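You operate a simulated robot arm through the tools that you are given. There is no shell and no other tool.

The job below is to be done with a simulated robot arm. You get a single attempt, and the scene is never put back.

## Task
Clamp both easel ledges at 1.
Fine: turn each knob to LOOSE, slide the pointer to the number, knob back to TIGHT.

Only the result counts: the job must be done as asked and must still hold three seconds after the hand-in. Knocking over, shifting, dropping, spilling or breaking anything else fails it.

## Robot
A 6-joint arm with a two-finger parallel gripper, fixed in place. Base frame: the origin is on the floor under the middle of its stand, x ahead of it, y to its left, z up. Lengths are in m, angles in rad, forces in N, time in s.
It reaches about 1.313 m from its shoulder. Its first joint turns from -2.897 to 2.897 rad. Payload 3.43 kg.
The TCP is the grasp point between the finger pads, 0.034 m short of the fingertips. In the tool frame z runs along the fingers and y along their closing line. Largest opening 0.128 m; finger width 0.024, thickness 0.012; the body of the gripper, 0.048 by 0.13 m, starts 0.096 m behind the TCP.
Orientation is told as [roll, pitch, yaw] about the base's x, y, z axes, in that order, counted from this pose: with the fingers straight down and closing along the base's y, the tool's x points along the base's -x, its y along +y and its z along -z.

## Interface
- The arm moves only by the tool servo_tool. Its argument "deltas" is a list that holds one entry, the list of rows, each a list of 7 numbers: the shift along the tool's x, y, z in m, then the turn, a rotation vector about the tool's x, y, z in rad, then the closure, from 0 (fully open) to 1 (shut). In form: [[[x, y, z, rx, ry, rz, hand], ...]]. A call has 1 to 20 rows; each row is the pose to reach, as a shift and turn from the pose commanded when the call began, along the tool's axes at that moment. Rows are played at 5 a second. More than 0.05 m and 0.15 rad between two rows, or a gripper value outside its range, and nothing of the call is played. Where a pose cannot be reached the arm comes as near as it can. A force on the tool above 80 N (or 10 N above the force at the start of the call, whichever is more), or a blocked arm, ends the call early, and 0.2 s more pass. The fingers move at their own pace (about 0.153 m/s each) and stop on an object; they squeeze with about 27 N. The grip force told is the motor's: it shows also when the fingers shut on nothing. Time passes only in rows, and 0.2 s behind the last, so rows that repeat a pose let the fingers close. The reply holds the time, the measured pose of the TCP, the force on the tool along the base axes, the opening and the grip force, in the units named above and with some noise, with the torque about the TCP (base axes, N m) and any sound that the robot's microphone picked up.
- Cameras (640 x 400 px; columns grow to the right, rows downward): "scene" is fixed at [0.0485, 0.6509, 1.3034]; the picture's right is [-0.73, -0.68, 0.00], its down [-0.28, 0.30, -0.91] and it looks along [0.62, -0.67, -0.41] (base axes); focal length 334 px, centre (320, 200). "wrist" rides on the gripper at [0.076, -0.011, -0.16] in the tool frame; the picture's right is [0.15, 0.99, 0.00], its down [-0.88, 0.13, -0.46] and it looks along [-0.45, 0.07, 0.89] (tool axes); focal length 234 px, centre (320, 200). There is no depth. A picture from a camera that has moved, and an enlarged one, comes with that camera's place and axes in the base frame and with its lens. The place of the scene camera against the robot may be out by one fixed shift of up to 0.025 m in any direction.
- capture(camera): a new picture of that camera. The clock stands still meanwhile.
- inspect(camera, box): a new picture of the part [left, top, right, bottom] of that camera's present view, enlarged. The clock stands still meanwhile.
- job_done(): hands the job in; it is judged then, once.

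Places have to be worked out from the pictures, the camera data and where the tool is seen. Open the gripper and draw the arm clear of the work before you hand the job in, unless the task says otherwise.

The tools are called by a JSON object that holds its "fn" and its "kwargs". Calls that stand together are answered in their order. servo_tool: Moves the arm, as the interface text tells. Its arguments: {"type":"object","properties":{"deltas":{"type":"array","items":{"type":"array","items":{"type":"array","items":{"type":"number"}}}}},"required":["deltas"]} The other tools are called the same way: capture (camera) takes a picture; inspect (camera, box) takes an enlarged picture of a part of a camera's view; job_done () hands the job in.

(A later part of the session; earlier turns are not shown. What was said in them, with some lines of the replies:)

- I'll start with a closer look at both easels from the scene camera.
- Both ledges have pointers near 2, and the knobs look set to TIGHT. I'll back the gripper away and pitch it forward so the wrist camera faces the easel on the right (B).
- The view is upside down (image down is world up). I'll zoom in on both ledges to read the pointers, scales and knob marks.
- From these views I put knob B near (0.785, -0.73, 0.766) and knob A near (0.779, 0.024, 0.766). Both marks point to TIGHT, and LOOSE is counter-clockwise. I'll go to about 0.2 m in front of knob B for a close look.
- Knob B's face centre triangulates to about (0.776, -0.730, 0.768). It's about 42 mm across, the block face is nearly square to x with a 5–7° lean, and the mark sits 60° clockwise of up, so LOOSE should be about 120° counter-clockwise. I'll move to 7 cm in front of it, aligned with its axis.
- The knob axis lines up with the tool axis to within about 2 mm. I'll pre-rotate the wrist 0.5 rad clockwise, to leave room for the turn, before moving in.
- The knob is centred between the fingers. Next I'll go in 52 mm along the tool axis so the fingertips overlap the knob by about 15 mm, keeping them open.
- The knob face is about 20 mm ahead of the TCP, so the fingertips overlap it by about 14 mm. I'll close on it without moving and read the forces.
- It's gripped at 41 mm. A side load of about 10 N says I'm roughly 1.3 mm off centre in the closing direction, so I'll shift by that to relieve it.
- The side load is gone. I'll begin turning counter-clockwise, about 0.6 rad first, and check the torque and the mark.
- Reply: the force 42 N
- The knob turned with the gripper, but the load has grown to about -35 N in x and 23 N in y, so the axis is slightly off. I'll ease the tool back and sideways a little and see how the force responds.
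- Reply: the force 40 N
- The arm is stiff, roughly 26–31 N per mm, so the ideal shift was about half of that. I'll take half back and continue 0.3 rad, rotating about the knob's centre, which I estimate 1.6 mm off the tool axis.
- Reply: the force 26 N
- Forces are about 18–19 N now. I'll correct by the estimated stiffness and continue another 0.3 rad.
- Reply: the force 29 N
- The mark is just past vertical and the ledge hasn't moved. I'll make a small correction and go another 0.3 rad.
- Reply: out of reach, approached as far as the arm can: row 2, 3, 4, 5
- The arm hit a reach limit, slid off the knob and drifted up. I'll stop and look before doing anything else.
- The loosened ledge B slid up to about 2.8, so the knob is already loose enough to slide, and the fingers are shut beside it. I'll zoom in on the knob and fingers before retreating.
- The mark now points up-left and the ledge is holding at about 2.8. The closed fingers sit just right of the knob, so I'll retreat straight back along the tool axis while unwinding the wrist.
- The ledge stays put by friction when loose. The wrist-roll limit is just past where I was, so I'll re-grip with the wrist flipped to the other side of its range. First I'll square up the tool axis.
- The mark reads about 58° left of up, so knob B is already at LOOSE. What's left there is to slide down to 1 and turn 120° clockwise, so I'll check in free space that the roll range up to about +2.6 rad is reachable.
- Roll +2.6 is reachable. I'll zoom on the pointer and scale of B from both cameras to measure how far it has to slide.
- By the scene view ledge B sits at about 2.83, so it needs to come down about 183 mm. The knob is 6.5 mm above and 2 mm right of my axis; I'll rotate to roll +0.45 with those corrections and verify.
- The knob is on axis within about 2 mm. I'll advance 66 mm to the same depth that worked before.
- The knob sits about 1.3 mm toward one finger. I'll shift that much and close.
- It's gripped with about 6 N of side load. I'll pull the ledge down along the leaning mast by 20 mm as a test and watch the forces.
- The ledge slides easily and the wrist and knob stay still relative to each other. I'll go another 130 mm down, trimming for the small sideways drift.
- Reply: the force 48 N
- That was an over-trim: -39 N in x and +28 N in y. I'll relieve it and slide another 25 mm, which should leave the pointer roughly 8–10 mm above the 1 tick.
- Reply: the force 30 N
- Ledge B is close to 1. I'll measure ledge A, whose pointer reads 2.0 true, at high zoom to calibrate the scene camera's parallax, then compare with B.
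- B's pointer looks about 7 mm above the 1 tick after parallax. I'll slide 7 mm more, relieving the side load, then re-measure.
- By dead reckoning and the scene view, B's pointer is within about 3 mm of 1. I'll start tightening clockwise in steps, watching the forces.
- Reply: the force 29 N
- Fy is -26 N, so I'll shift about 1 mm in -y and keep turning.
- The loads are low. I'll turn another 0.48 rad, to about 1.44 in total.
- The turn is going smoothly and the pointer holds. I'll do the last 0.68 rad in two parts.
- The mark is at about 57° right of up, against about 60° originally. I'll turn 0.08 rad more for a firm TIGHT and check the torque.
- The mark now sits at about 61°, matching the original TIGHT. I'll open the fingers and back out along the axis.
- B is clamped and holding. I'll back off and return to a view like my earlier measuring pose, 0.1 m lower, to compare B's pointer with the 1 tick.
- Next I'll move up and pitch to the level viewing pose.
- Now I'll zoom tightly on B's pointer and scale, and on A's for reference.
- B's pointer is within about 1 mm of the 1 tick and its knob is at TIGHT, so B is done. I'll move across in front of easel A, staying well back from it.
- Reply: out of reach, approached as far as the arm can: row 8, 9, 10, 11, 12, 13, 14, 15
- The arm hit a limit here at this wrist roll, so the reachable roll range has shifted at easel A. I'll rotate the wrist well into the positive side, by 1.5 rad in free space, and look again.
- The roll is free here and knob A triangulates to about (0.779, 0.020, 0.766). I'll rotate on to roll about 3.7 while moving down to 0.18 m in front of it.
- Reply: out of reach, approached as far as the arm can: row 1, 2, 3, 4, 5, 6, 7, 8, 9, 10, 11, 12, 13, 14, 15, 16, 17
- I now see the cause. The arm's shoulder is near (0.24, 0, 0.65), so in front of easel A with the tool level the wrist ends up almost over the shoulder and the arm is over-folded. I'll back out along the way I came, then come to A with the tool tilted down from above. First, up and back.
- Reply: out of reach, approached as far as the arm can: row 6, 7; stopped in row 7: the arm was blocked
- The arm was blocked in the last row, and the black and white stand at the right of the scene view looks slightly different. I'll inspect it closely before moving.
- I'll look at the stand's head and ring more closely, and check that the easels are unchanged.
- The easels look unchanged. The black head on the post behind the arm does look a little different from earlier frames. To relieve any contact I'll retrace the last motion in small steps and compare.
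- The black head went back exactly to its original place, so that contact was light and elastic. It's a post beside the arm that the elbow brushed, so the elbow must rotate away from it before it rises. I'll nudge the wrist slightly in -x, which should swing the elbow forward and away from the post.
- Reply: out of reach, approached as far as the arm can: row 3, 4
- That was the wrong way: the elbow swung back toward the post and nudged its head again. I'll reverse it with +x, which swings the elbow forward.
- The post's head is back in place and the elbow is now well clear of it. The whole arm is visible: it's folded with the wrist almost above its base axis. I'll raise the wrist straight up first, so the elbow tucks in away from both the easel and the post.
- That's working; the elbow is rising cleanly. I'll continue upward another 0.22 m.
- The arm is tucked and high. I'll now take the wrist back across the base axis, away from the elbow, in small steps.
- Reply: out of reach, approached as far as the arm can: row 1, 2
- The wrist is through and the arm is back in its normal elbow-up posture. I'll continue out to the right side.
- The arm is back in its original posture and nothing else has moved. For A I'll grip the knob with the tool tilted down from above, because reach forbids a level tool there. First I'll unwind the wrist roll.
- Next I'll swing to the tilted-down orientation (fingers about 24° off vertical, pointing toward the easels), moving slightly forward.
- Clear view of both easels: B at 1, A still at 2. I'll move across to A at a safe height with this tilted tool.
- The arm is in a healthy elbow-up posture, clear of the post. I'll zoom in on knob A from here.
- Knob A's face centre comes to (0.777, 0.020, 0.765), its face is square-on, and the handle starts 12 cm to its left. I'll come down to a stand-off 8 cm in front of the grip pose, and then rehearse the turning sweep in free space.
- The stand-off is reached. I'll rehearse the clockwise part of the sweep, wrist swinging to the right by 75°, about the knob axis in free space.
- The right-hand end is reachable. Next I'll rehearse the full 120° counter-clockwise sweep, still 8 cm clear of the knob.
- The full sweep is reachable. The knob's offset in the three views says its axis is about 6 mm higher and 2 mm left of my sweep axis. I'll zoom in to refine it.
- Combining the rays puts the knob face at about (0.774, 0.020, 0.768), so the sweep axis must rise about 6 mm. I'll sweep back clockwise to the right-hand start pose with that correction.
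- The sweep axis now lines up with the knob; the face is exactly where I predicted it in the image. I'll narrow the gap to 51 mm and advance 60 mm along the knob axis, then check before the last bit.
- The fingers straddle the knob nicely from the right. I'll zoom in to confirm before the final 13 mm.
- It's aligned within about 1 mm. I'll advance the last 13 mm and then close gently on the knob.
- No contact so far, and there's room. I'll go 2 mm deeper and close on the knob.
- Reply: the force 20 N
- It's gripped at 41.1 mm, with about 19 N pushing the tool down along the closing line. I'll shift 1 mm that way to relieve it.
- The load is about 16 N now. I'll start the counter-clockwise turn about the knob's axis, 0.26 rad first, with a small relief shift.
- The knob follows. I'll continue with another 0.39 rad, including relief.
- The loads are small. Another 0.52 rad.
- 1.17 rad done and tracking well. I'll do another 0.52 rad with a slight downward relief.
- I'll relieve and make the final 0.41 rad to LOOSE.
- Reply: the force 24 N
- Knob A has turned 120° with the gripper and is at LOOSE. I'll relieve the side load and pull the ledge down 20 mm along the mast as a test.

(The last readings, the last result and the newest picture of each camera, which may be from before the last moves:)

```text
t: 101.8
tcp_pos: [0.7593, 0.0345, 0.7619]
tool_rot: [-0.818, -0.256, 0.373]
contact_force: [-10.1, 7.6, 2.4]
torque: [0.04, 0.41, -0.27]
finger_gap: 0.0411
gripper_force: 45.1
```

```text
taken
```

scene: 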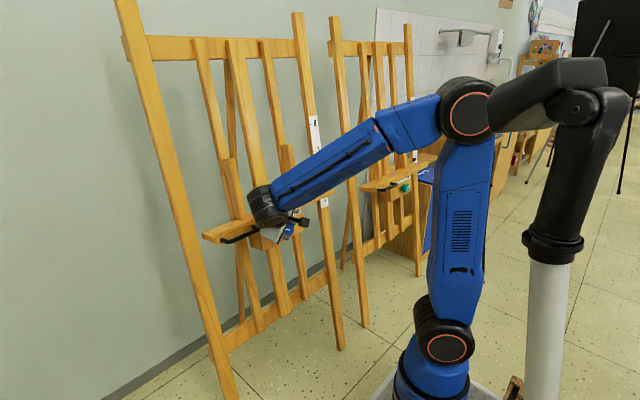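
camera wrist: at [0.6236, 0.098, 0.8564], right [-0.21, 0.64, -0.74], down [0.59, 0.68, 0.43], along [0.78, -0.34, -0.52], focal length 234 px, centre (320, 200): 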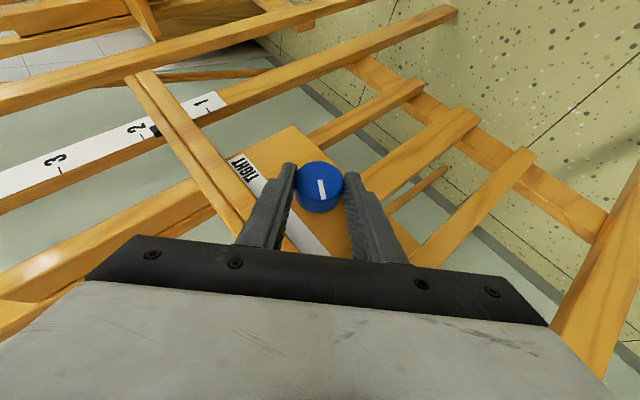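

The ledge slides freely, and the wrist camera can see A's scale from here. I'll slide another 65 mm.

{"fn": "servo_tool", "kwargs": {"deltas": [[[0.0035, 0.0068, 0.0053, 0, 0, 0, 1], [0.0068, 0.0134, 0.0109, 0, 0, 0, 1], [0.0101, 0.02, 0.0166, 0, 0, 0, 1], [0.0135, 0.0266, 0.0222, 0, 0, 0, 1], [0.0168, 0.0332, 0.0278, 0, 0, 0, 1], [0.0201, 0.0398, 0.0335, 0, 0, 0, 1], [0.0234, 0.0464, 0.0391, 0, 0, 0, 1], [0.0234, 0.0464, 0.0391, 0, 0, 0, 1]]]}}

{"fn": "capture", "kwargs": {"camera": "wrist"}}

{"fn": "inspect", "kwargs": {"camera": "wrist", "box": [80, 60, 280, 185]}}

```text
t: 103.6
tcp_pos: [0.7529, 0.034, 0.698]
tool_rot: [-0.818, -0.258, 0.375]
contact_force: [-41.0, 2.5, 1.6]
torque: [0.05, 0.42, -0.35]
finger_gap: 0.0415
gripper_force: 44.7
```

```text
taken
camera wrist: at [0.6162, 0.0975, 0.7927], right [-0.21, 0.64, -0.74], down [0.59, 0.68, 0.43], along [0.78, -0.34, -0.52], focal length 234 px, centre (320, 200)
```

wrist: 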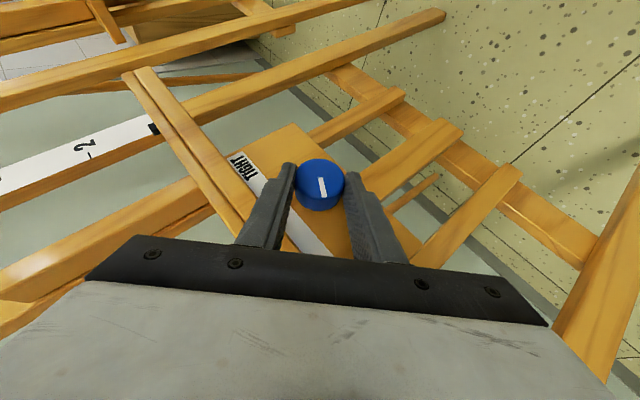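

```text
3.20 times, centred on (180, 122) of wrist
camera zoom: at [0.6162, 0.0975, 0.7927], right [-0.21, 0.64, -0.74], down [0.59, 0.68, 0.43], along [0.78, -0.34, -0.52], focal length 749 px, centre (768, 448)
```

zoom: 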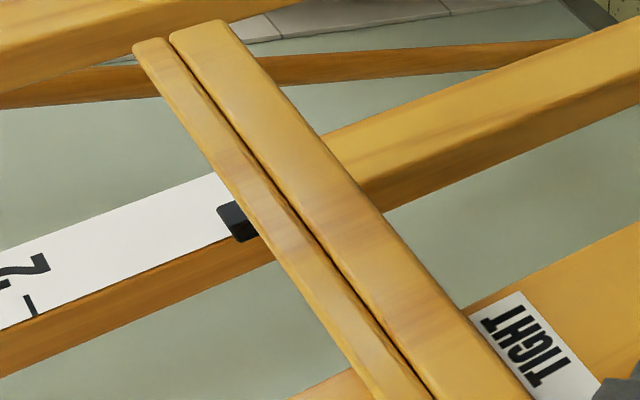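

Fx of -41 N says the mast leans a bit more than I assumed. I'll relieve it and slide the last 15.5 mm.

{"fn": "servo_tool", "kwargs": {"deltas": [[[0.0012, 0.0001, -0.0006, 0, 0, 0, 1], [0.0031, 0.0038, 0.0025, 0, 0, 0, 1], [0.005, 0.0074, 0.0056, 0, 0, 0, 1], [0.0069, 0.0111, 0.0087, 0, 0, 0, 1], [0.0069, 0.0111, 0.0087, 0, 0, 0, 1]]]}}

{"fn": "inspect", "kwargs": {"camera": "scene", "box": [300, 165, 350, 225]}}

{"fn": "inspect", "kwargs": {"camera": "wrist", "box": [80, 60, 280, 185]}}

```text
t: 104.8
tcp_pos: [0.7499, 0.0348, 0.6849]
tool_rot: [-0.821, -0.26, 0.375]
contact_force: [-21.4, 0.1, 26.0]
torque: [-0.57, 0.06, -1.18]
finger_gap: 0.0411
gripper_force: 44.8
```

```text
6.67 times, centred on (325, 195) of scene
camera zoom: at [0.0485, 0.6509, 1.3034], right [-0.73, -0.68, 0.0], down [-0.28, 0.3, -0.91], along [0.62, -0.67, -0.41], focal length 2228 px, centre (287, 233)
```

zoom: 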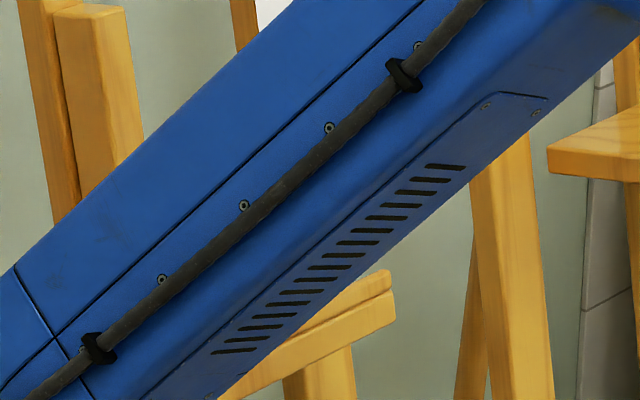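

```text
3.20 times, centred on (180, 122) of wrist
camera zoom: at [0.6137, 0.0976, 0.7784], right [-0.21, 0.64, -0.74], down [0.59, 0.68, 0.44], along [0.78, -0.34, -0.52], focal length 749 px, centre (768, 448)
```

zoom: 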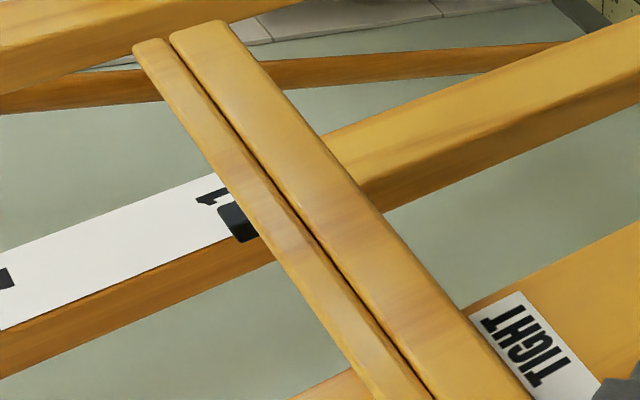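

The upward reaction is 26 N now, with the ledge about 98 mm down. I'll zoom in on the pointer against the 1 mark before deciding on anything more.

{"fn": "inspect", "kwargs": {"camera": "wrist", "box": [125, 105, 175, 150]}}

{"fn": "capture", "kwargs": {"camera": "wrist"}}

{"fn": "capture", "kwargs": {"camera": "scene"}}

```text
8.89 times, centred on (150, 128) of wrist
camera zoom: at [0.6137, 0.0976, 0.7784], right [-0.21, 0.64, -0.74], down [0.59, 0.68, 0.44], along [0.78, -0.34, -0.52], focal length 2082 px, centre (1831, 844)
```

zoom: 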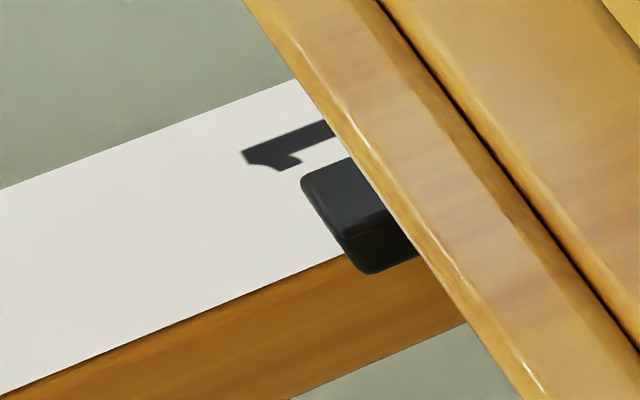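

```text
taken
camera wrist: at [0.6137, 0.0976, 0.7784], right [-0.21, 0.64, -0.74], down [0.59, 0.68, 0.44], along [0.78, -0.34, -0.52], focal length 234 px, centre (320, 200)
```

wrist: 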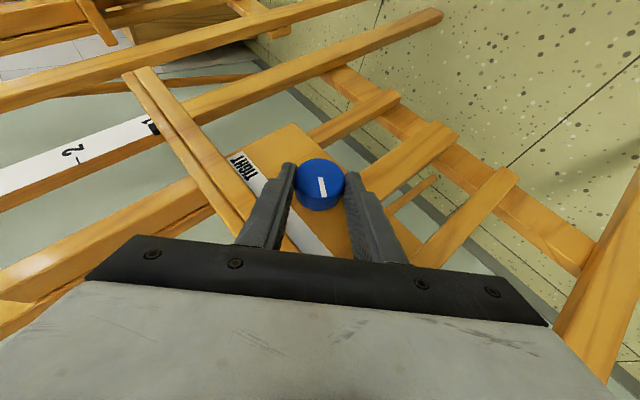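

```text
taken
```

scene: 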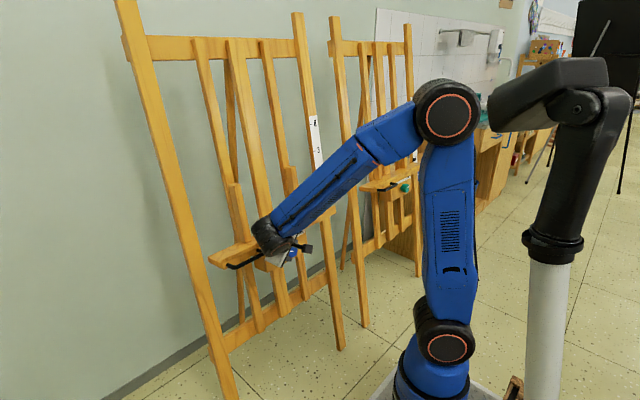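

Dead reckoning and earlier triangulation put A's pointer at about 1.01–1.02, and the oblique view agrees within 2 mm. I'll relieve the vertical load before tightening so nothing springs.

{"fn": "servo_tool", "kwargs": {"deltas": [[[0, -0.0006, -0.0007, 0, 0, 0, 1], [0, -0.0011, -0.0013, 0, 0, 0, 1], [0, -0.0011, -0.0013, 0, 0, 0, 1]]]}}

{"fn": "inspect", "kwargs": {"camera": "wrist", "box": [125, 105, 175, 150]}}

```text
t: 105.6
tcp_pos: [0.7505, 0.0362, 0.6855]
tool_rot: [-0.817, -0.258, 0.376]
contact_force: [-2.4, -9.2, 11.0]
torque: [-0.2, -0.73, 0.29]
finger_gap: 0.0412
gripper_force: 44.6
```

```text
8.89 times, centred on (150, 128) of wrist
camera zoom: at [0.614, 0.0975, 0.7788], right [-0.21, 0.64, -0.74], down [0.59, 0.68, 0.43], along [0.78, -0.34, -0.52], focal length 2082 px, centre (1831, 844)
```

zoom: 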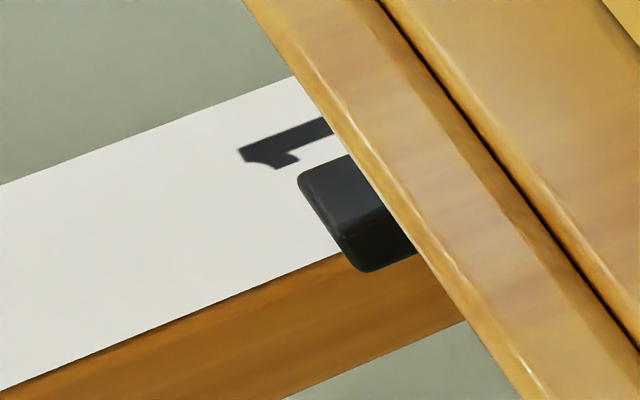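

The ledge stays put relative to the scale. Now I'll tighten: the first 0.39 rad clockwise about the knob axis with a little more relief.

{"fn": "servo_tool", "kwargs": {"deltas": [[[-0.0001, -0.0008, -0.0003, 0, 0, 0, 1], [0, -0.0035, -0.0002, -0.1126, 0, 0.065, 1], [0.0002, -0.0061, 0.0003, -0.2252, 0, 0.13, 1], [0.0007, -0.0086, 0.001, -0.3377, 0, 0.195, 1], [0.0007, -0.0086, 0.001, -0.3377, 0, 0.195, 1]]]}}

```text
t: 106.8
tcp_pos: [0.7492, 0.0279, 0.6893]
tool_rot: [-0.428, -0.372, 0.21]
contact_force: [17.3, -12.6, 0.3]
torque: [-0.23, -0.08, -0.1]
finger_gap: 0.041
gripper_force: 45.4
```

I'll relieve and continue another 0.52 rad.

{"fn": "servo_tool", "kwargs": {"deltas": [[[-0.0004, -0.0004, 0.0003, 0, 0, 0, 1], [-0.0003, -0.0031, 0.0004, -0.1126, 0, 0.065, 1], [-0.0001, -0.0057, 0.0009, -0.2252, 0, 0.13, 1], [0.0004, -0.0082, 0.0016, -0.3377, 0, 0.195, 1], [0.001, -0.0106, 0.0026, -0.4503, 0, 0.26, 1], [0.001, -0.0106, 0.0026, -0.4503, 0, 0.26, 1]]]}}

{"fn": "inspect", "kwargs": {"camera": "scene", "box": [310, 170, 350, 220]}}

{"fn": "capture", "kwargs": {"camera": "scene"}}

```text
t: 108.2
tcp_pos: [0.7496, 0.0157, 0.6917]
tool_rot: [0.13, -0.412, -0.067]
contact_force: [9.8, -23.7, 9.3]
torque: [-0.63, -1.66, -0.72]
finger_gap: 0.0409
gripper_force: 45.0
```

```text
8.00 times, centred on (330, 195) of scene
camera zoom: at [0.0485, 0.6509, 1.3034], right [-0.73, -0.68, 0.0], down [-0.28, 0.3, -0.91], along [0.62, -0.67, -0.41], focal length 2674 px, centre (240, 240)
```

zoom: 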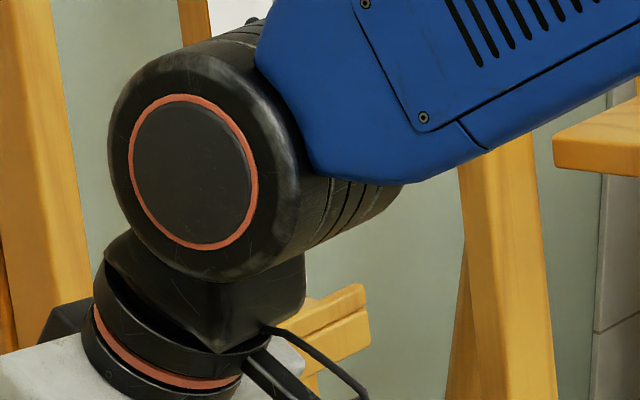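

```text
taken
```

scene: 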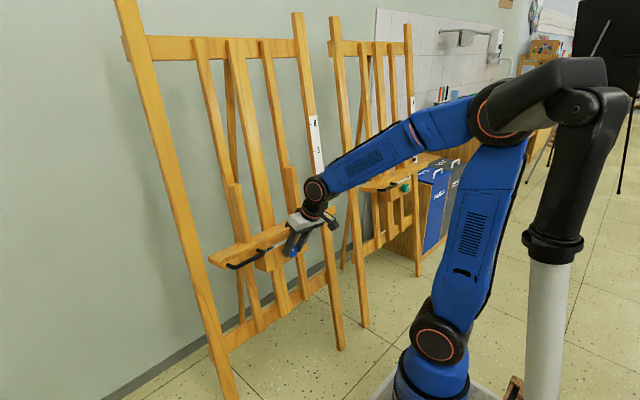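

I'll relieve the sideways 24 N and go another 0.52 rad.

{"fn": "servo_tool", "kwargs": {"deltas": [[[-0.0004, -0.0009, -0.0003, 0, 0, 0, 1], [-0.0003, -0.0036, -0.0002, -0.1126, 0, 0.065, 1], [-0.0001, -0.0062, 0.0003, -0.2252, 0, 0.13, 1], [0.0004, -0.0087, 0.001, -0.3377, 0, 0.195, 1], [0.001, -0.0111, 0.002, -0.4503, 0, 0.26, 1], [0.001, -0.0111, 0.002, -0.4503, 0, 0.26, 1]]]}}

{"fn": "capture", "kwargs": {"camera": "wrist"}}

{"fn": "inspect", "kwargs": {"camera": "scene", "box": [290, 170, 360, 250]}}

```text
t: 109.6
tcp_pos: [0.7493, 0.0082, 0.6883]
tool_rot: [0.675, -0.309, -0.321]
contact_force: [4.4, -16.3, 12.2]
torque: [-0.24, -0.76, -0.77]
finger_gap: 0.0411
gripper_force: 44.8
```

```text
taken
camera wrist: at [0.6126, -0.0629, 0.7766], right [-0.07, 0.84, 0.54], down [0.61, -0.4, 0.68], along [0.79, 0.38, -0.49], focal length 234 px, centre (320, 200)
```

wrist: 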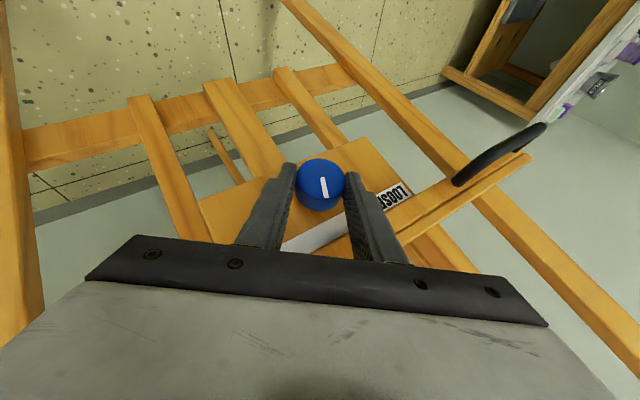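

```text
5.00 times, centred on (325, 210) of scene
camera zoom: at [0.0485, 0.6509, 1.3034], right [-0.73, -0.68, 0.0], down [-0.28, 0.3, -0.91], along [0.62, -0.67, -0.41], focal length 1671 px, centre (295, 150)
```

zoom: 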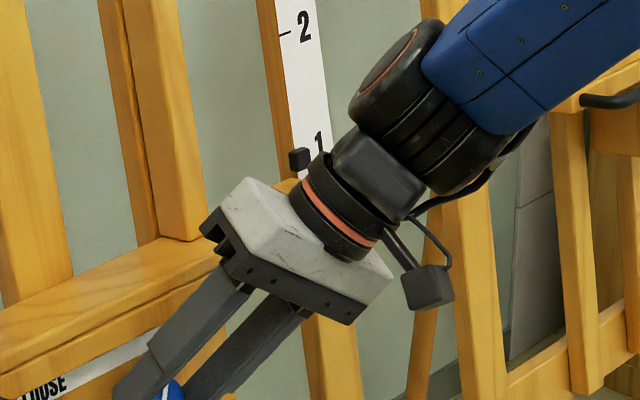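

Tightening is going well; A's pointer sits beside the 1. I'll continue 0.40 rad with small relief.

{"fn": "servo_tool", "kwargs": {"deltas": [[[-0.0003, -0.0002, -0.0006, 0, 0, 0, 1], [-0.0002, -0.0029, -0.0004, -0.1152, 0, 0.0665, 1], [0.0001, -0.0056, 0, -0.2312, 0, 0.1335, 1], [0.0005, -0.0082, 0.0008, -0.3464, 0, 0.2, 1], [0.0005, -0.0082, 0.0008, -0.3464, 0, 0.2, 1]]]}}

```text
t: 110.8
tcp_pos: [0.7487, 0.0003, 0.6821]
tool_rot: [1.051, -0.155, -0.452]
contact_force: [-1.8, -4.1, -13.6]
torque: [-0.23, 0.21, 0.18]
finger_gap: 0.0413
gripper_force: 45.0
```

Nearly there; the last 0.29 rad to TIGHT.

{"fn": "servo_tool", "kwargs": {"deltas": [[[0.0001, -0.0003, 0.0002, 0, 0, 0, 1], [0.0002, -0.0033, 0.0004, -0.1256, 0, 0.0725, 1], [0.0005, -0.0062, 0.0009, -0.2511, 0, 0.145, 1], [0.0005, -0.0062, 0.0009, -0.2511, 0, 0.145, 1]]]}}

{"fn": "inspect", "kwargs": {"camera": "wrist", "box": [220, 120, 420, 245]}}

{"fn": "inspect", "kwargs": {"camera": "scene", "box": [270, 170, 350, 260]}}

```text
t: 111.8
tcp_pos: [0.7488, -0.0014, 0.6762]
tool_rot: [1.306, -0.022, -0.509]
contact_force: [-3.0, -5.8, -20.9]
torque: [-0.4, 1.1, 0.27]
finger_gap: 0.0409
gripper_force: 45.2
```

```text
3.20 times, centred on (320, 182) of wrist
camera zoom: at [0.6049, -0.1025, 0.7047], right [-0.02, 0.31, 0.95], down [0.57, -0.78, 0.26], along [0.82, 0.54, -0.16], focal length 749 px, centre (320, 256)
```

zoom: 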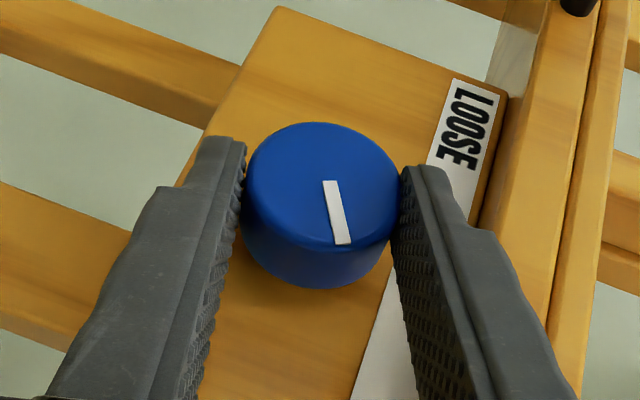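

```text
4.44 times, centred on (310, 215) of scene
camera zoom: at [0.0485, 0.6509, 1.3034], right [-0.73, -0.68, 0.0], down [-0.28, 0.3, -0.91], along [0.62, -0.67, -0.41], focal length 1486 px, centre (364, 133)
```

zoom: 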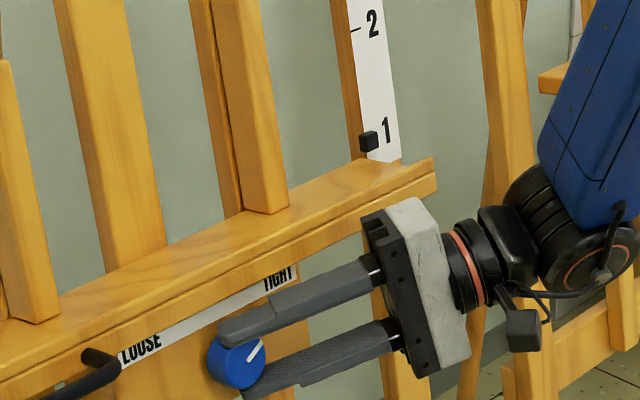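

The knob is back at TIGHT and the pointer sits at 1. I'll relieve the grip load, open slightly, and back straight out along the knob axis.

{"fn": "servo_tool", "kwargs": {"deltas": [[[0, -0.0006, 0, 0, 0, 0, 1], [0, -0.0006, 0, 0, 0, 0, 0.6], [0, -0.0006, 0, 0, 0, 0, 0.6], [0, -0.0006, 0, 0, 0, 0, 0.6]]]}}

{"fn": "servo_tool", "kwargs": {"deltas": [[[0.0104, 0, -0.006, 0, 0, 0, 0.6], [0.0208, 0, -0.012, 0, 0, 0, 0.6], [0.0346, 0, -0.02, 0, 0, 0, 0.6], [0.052, 0, -0.03, 0, 0, 0, 0.6], [0.0606, 0, -0.035, 0, 0, 0, 0.6]]]}}

{"fn": "capture", "kwargs": {"camera": "wrist"}}

{"fn": "inspect", "kwargs": {"camera": "scene", "box": [260, 160, 360, 250]}}

```text
t: 112.8
tcp_pos: [0.7488, -0.0012, 0.6754]
tool_rot: [1.308, -0.025, -0.507]
contact_force: [-0.2, -0.7, -0.7]
torque: [0.01, -0.01, 0.01]
finger_gap: 0.0512
gripper_force: 0.1
```

```text
t: 114.0
tcp_pos: [0.7137, -0.0172, 0.7003]
tool_rot: [1.308, -0.021, -0.507]
contact_force: [0.7, -0.7, -0.1]
torque: [0.03, -0.02, 0.01]
finger_gap: 0.0511
gripper_force: 0.1
out of reach, approached as far as the arm can: row 2, 3, 4, 5
```

```text
taken
camera wrist: at [0.5712, -0.1189, 0.7296], right [-0.02, 0.31, 0.95], down [0.57, -0.78, 0.26], along [0.82, 0.55, -0.16], focal length 234 px, centre (320, 200)
```

wrist: 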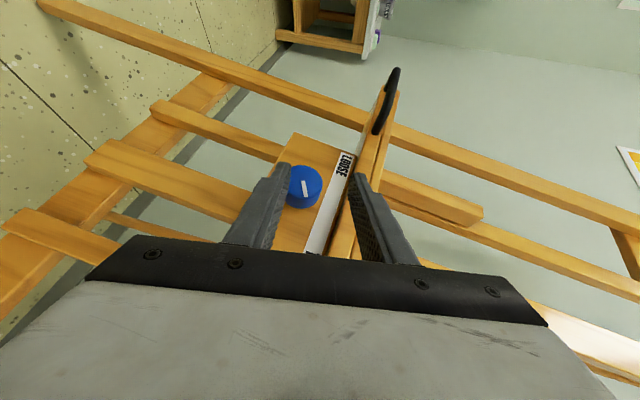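

```text
4.44 times, centred on (310, 205) of scene
camera zoom: at [0.0485, 0.6509, 1.3034], right [-0.73, -0.68, 0.0], down [-0.28, 0.3, -0.91], along [0.62, -0.67, -0.41], focal length 1486 px, centre (364, 178)
```

zoom: 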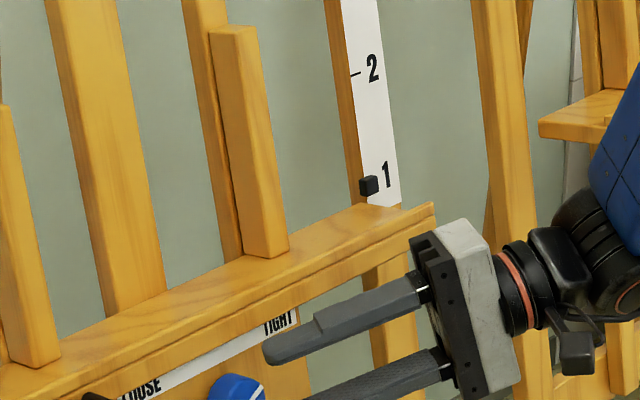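

The fingers are clear of the knob, about 3 cm in front of its face, and A's pointer is unchanged at 1. The arm can't retreat farther level here, so I'll go straight up in front of the ledge.

{"fn": "servo_tool", "kwargs": {"deltas": [[[0.0006, 0.0401, -0.0116, 0, 0, 0, 0.6], [0.0011, 0.0801, -0.0232, 0, 0, 0, 0.6], [0.0017, 0.1202, -0.0348, 0, 0, 0, 0.6], [0.0023, 0.1602, -0.0464, 0, 0, 0, 0.6], [0.0028, 0.2003, -0.058, 0, 0, 0, 0.6], [0.0034, 0.2403, -0.0696, 0, 0, 0, 0.6], [0.0034, 0.2403, -0.0696, 0, 0, 0, 0.6]]]}}

{"fn": "capture", "kwargs": {"camera": "scene"}}

{"fn": "capture", "kwargs": {"camera": "wrist"}}

```text
t: 115.6
tcp_pos: [0.7017, -0.0172, 0.9502]
tool_rot: [1.309, -0.023, -0.508]
contact_force: [0.2, 0.0, 0.1]
torque: [0.01, 0.03, -0.01]
finger_gap: 0.0513
gripper_force: 0.0
```

```text
taken
```

scene: 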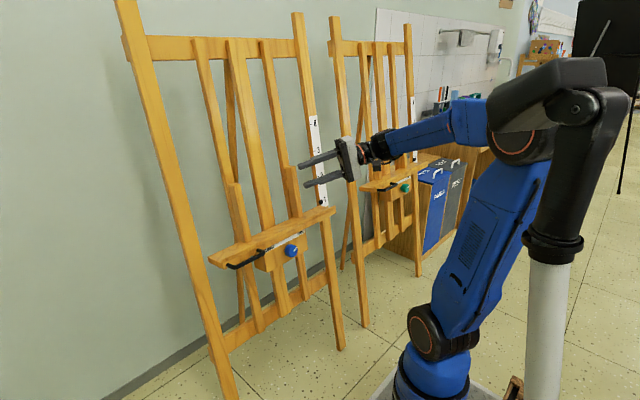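

```text
taken
camera wrist: at [0.5576, -0.118, 0.9782], right [-0.02, 0.31, 0.95], down [0.57, -0.78, 0.26], along [0.82, 0.54, -0.16], focal length 234 px, centre (320, 200)
```

wrist: 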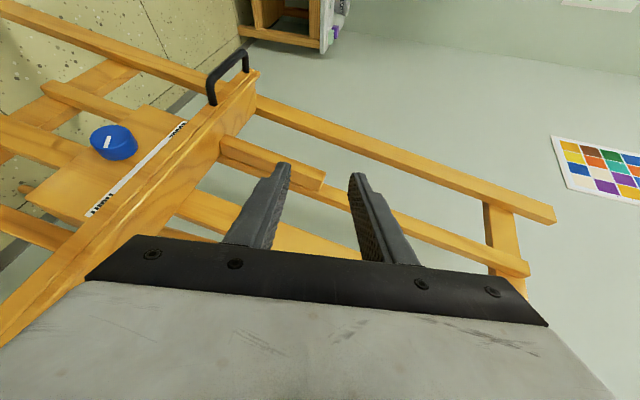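

The arm is clear above A. I'll rotate the tool back to the symmetric tilted pose while pulling away.

{"fn": "servo_tool", "kwargs": {"deltas": [[[0.0086, 0.0057, -0.0066, 0.1134, 0, -0.0655, 0.4], [0.0172, 0.0114, -0.0131, 0.2269, 0, -0.131, 0.2], [0.0258, 0.017, -0.0197, 0.3403, 0, -0.1965, 0], [0.0344, 0.0227, -0.0262, 0.4538, 0, -0.262, 0], [0.043, 0.0284, -0.0328, 0.5672, 0, -0.3275, 0], [0.0515, 0.0341, -0.0394, 0.6807, 0, -0.393, 0], [0.0601, 0.0398, -0.0459, 0.7941, 0, -0.4585, 0], [0.0687, 0.0454, -0.0525, 0.9076, 0, -0.524, 0], [0.0773, 0.0511, -0.059, 1.021, 0, -0.5895, 0], [0.0859, 0.0568, -0.0656, 1.1336, 0, -0.6545, 0], [0.0859, 0.0568, -0.0656, 1.1336, 0, -0.6545, 0]]]}}

{"fn": "capture", "kwargs": {"camera": "wrist"}}

{"fn": "inspect", "kwargs": {"camera": "scene", "box": [190, 170, 350, 290]}}

```text
t: 118.0
tcp_pos: [0.6018, -0.0157, 1.0207]
tool_rot: [0.021, -0.413, -0.011]
contact_force: [-0.1, -0.4, 0.8]
torque: [0.01, -0.01, -0.02]
finger_gap: 0.1278
gripper_force: 0.1
```

```text
taken
camera wrist: at [0.4687, -0.0306, 1.135], right [-0.13, 0.99, -0.04], down [0.62, 0.11, 0.77], along [0.77, 0.08, -0.63], focal length 234 px, centre (320, 200)
```

wrist: 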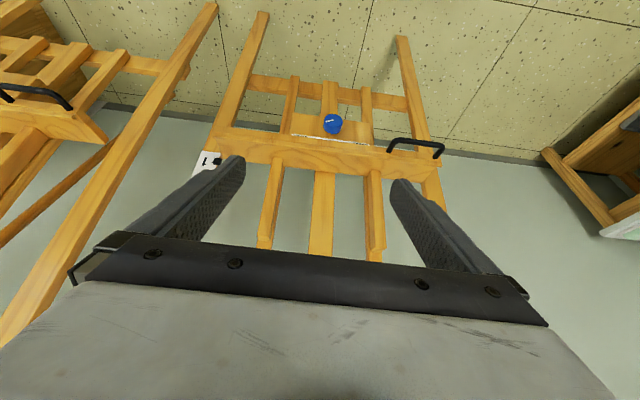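

```text
3.33 times, centred on (270, 230) of scene
camera zoom: at [0.0485, 0.6509, 1.3034], right [-0.73, -0.68, 0.0], down [-0.28, 0.3, -0.91], along [0.62, -0.67, -0.41], focal length 1114 px, centre (487, 100)
```

zoom: 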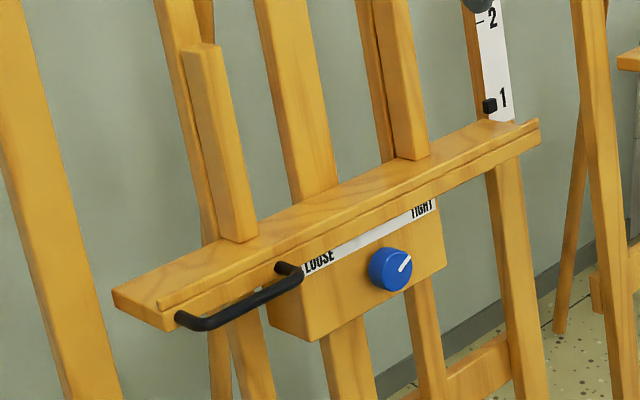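

A's knob mark points to TIGHT and its pointer is at 1. I'll go back to the right side, along the reverse of the path I came in on, to check both pointers square-on.

{"fn": "servo_tool", "kwargs": {"deltas": [[[-0.0031, -0.0395, -0.0115, 0, 0, 0, 0], [-0.0062, -0.0791, -0.0231, 0, 0, 0, 0], [-0.0093, -0.1186, -0.0346, 0, 0, 0, 0], [-0.0124, -0.1582, -0.0462, 0, 0, 0, 0], [-0.0155, -0.1977, -0.0577, 0, 0, 0, 0], [-0.0185, -0.2373, -0.0693, 0, 0, 0, 0], [-0.0216, -0.2768, -0.0808, 0, 0, 0, 0], [-0.0247, -0.3164, -0.0924, 0, 0, 0, 0], [-0.0278, -0.3559, -0.1039, 0, 0, 0, 0], [-0.0309, -0.3955, -0.1155, 0, 0, 0, 0], [-0.034, -0.435, -0.127, 0, 0, 0, 0], [-0.034, -0.435, -0.127, 0, 0, 0, 0]]]}}

{"fn": "capture", "kwargs": {"camera": "wrist"}}

{"fn": "inspect", "kwargs": {"camera": "scene", "box": [300, 170, 340, 220]}}

```text
t: 120.6
tcp_pos: [0.58, -0.4559, 1.1423]
tool_rot: [0.023, -0.414, -0.011]
contact_force: [0.4, -0.1, 0.2]
torque: [0.02, 0.0, -0.01]
finger_gap: 0.1281
gripper_force: 0.1
```

```text
taken
camera wrist: at [0.4468, -0.469, 1.2578], right [-0.13, 0.99, -0.04], down [0.62, 0.11, 0.77], along [0.77, 0.08, -0.63], focal length 234 px, centre (320, 200)
```

wrist: 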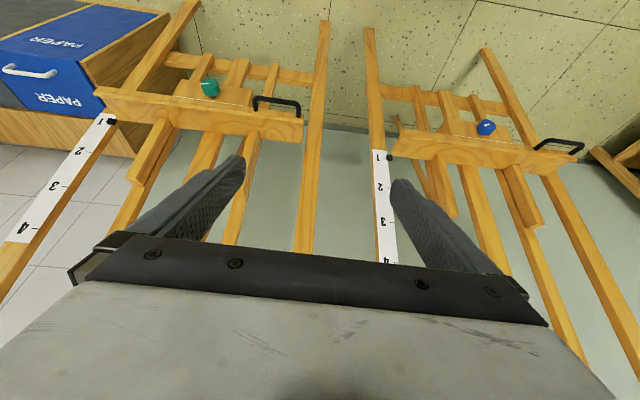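

```text
8.00 times, centred on (320, 195) of scene
camera zoom: at [0.0485, 0.6509, 1.3034], right [-0.73, -0.68, 0.0], down [-0.28, 0.3, -0.91], along [0.62, -0.67, -0.41], focal length 2674 px, centre (320, 240)
```

zoom: 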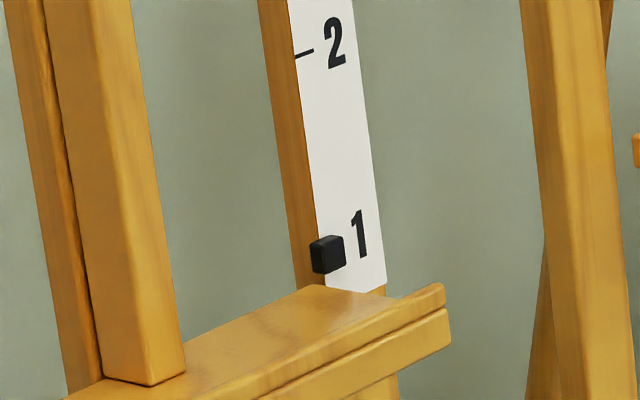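

I'll move to the level viewing pose for a precise check of both pointers.

{"fn": "servo_tool", "kwargs": {"deltas": [[[0.032, -0.018, 0.0231, 0, -0.0858, 0, 0], [0.064, -0.036, 0.0462, 0, -0.1715, 0, 0], [0.096, -0.054, 0.0693, 0, -0.2573, 0, 0], [0.128, -0.072, 0.0925, 0, -0.343, 0, 0], [0.1599, -0.09, 0.1156, 0, -0.4288, 0, 0], [0.1919, -0.108, 0.1387, 0, -0.5145, 0, 0], [0.2239, -0.126, 0.1618, 0, -0.6003, 0, 0], [0.2559, -0.144, 0.1849, 0, -0.686, 0, 0], [0.2559, -0.144, 0.1849, 0, -0.686, 0, 0]]]}}

{"fn": "capture", "kwargs": {"camera": "wrist"}}

```text
t: 122.6
tcp_pos: [0.42, -0.5912, 0.864]
tool_rot: [0.045, -1.101, -0.041]
contact_force: [0.6, 0.5, 0.0]
torque: [0.0, 0.03, 0.02]
finger_gap: 0.1283
gripper_force: 0.0
```

```text
taken
camera wrist: at [0.2433, -0.6025, 0.8693], right [-0.06, 0.99, -0.11], down [-0.01, 0.11, 0.99], along [1.0, 0.06, 0.0], focal length 234 px, centre (320, 200)
```

wrist: 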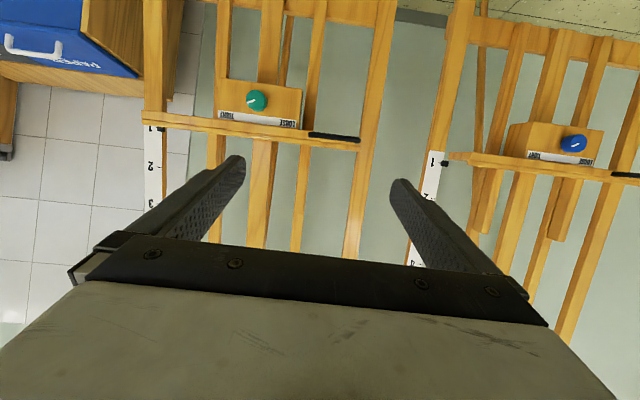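

{"fn": "inspect", "kwargs": {"camera": "wrist", "box": [415, 145, 465, 180]}}

{"fn": "inspect", "kwargs": {"camera": "wrist", "box": [136, 112, 184, 142]}}

{"fn": "inspect", "kwargs": {"camera": "wrist", "box": [510, 115, 610, 175]}}

{"fn": "inspect", "kwargs": {"camera": "wrist", "box": [210, 75, 310, 135]}}

```text
11.43 times, centred on (440, 162) of wrist
camera zoom: at [0.2433, -0.6025, 0.8693], right [-0.06, 0.99, -0.11], down [-0.01, 0.11, 0.99], along [1.0, 0.06, 0.0], focal length 2676 px, centre (-1051, 629)
```

zoom: 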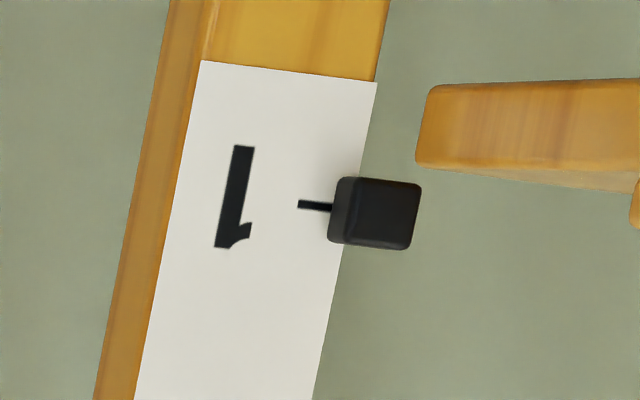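

```text
13.33 times, centred on (160, 127) of wrist
camera zoom: at [0.2433, -0.6025, 0.8693], right [-0.06, 0.99, -0.11], down [-0.01, 0.11, 0.99], along [1.0, 0.06, 0.0], focal length 3122 px, centre (2453, 1173)
```

zoom: 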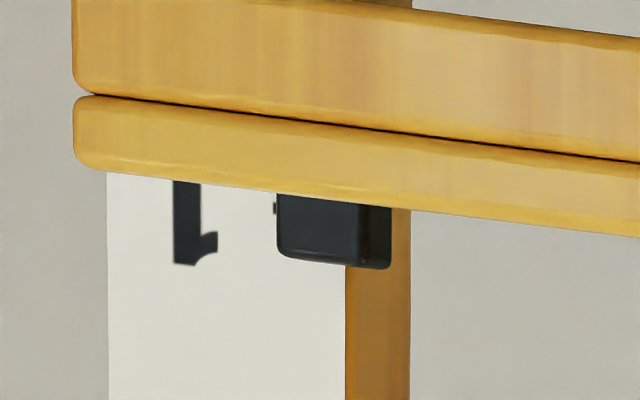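

```text
6.40 times, centred on (560, 145) of wrist
camera zoom: at [0.2433, -0.6025, 0.8693], right [-0.06, 0.99, -0.11], down [-0.01, 0.11, 0.99], along [1.0, 0.06, 0.0], focal length 1499 px, centre (-1216, 552)
```

zoom: 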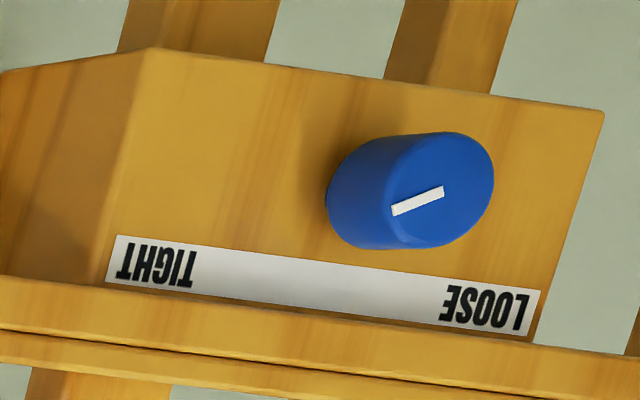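

```text
6.40 times, centred on (260, 105) of wrist
camera zoom: at [0.2433, -0.6025, 0.8693], right [-0.06, 0.99, -0.11], down [-0.01, 0.11, 0.99], along [1.0, 0.06, 0.0], focal length 1499 px, centre (704, 808)
```

zoom: 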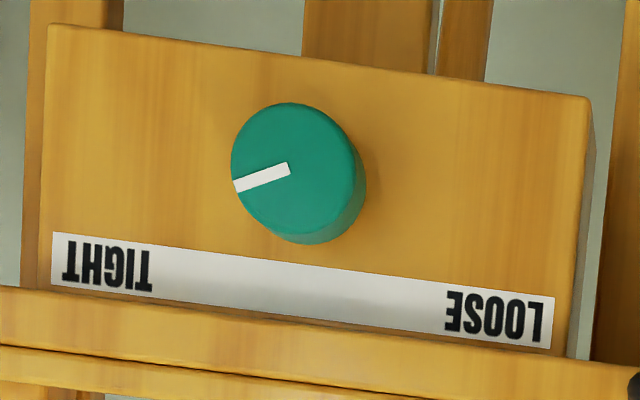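

Both pointers are within about 1.5 mm of their 1 ticks, and both knob marks read about 60–63° toward TIGHT. One last scene check before handing in.

{"fn": "capture", "kwargs": {"camera": "scene"}}

```text
taken
```

scene: 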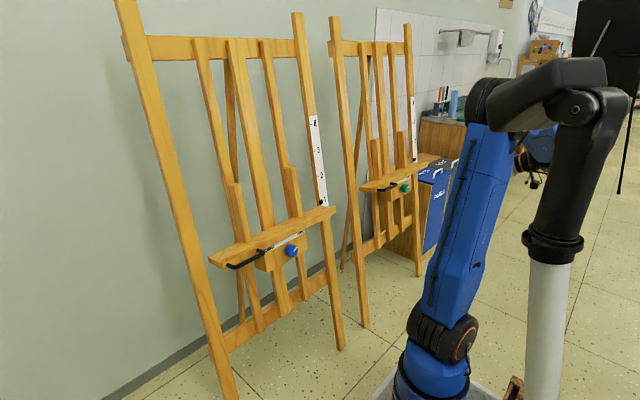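

Both ledges sit at 1 with their knobs at TIGHT. The post's head is where it started, the gripper is open and the arm is clear, so I'm handing the job in.

{"fn": "job_done", "kwargs": {}}

```text
The job is handed in.
```

Both easel ledges are clamped at 1, and I've handed the job in. In the last close-up views, each pointer was within about 1.5 mm of its 1 tick. Both knob marks pointed at TIGHT, at about 60° on the left easel and 63° on the right (they started near 60°).

Some things didn't go to plan:

- **Ledge slipped up:** While I was loosening the right easel's knob, the wrist hit its turning limit and slid off. That pushed the ledge up to about 2.8 before I brought it down to 1.
- **Arm touched the post:** While I was backing the arm out from in front of the left easel, it nudged the black head on the post beside it twice. The head moved a few centimetres each time, then returned. In the last scene picture it looks where it started.
- **Different grip on the left easel:** The arm couldn't reach that knob with the tool level, so I turned it with the tool tilted instead.

I saw no sign that either easel or anything else had moved. The gripper is open and the arm is clear of both easels.
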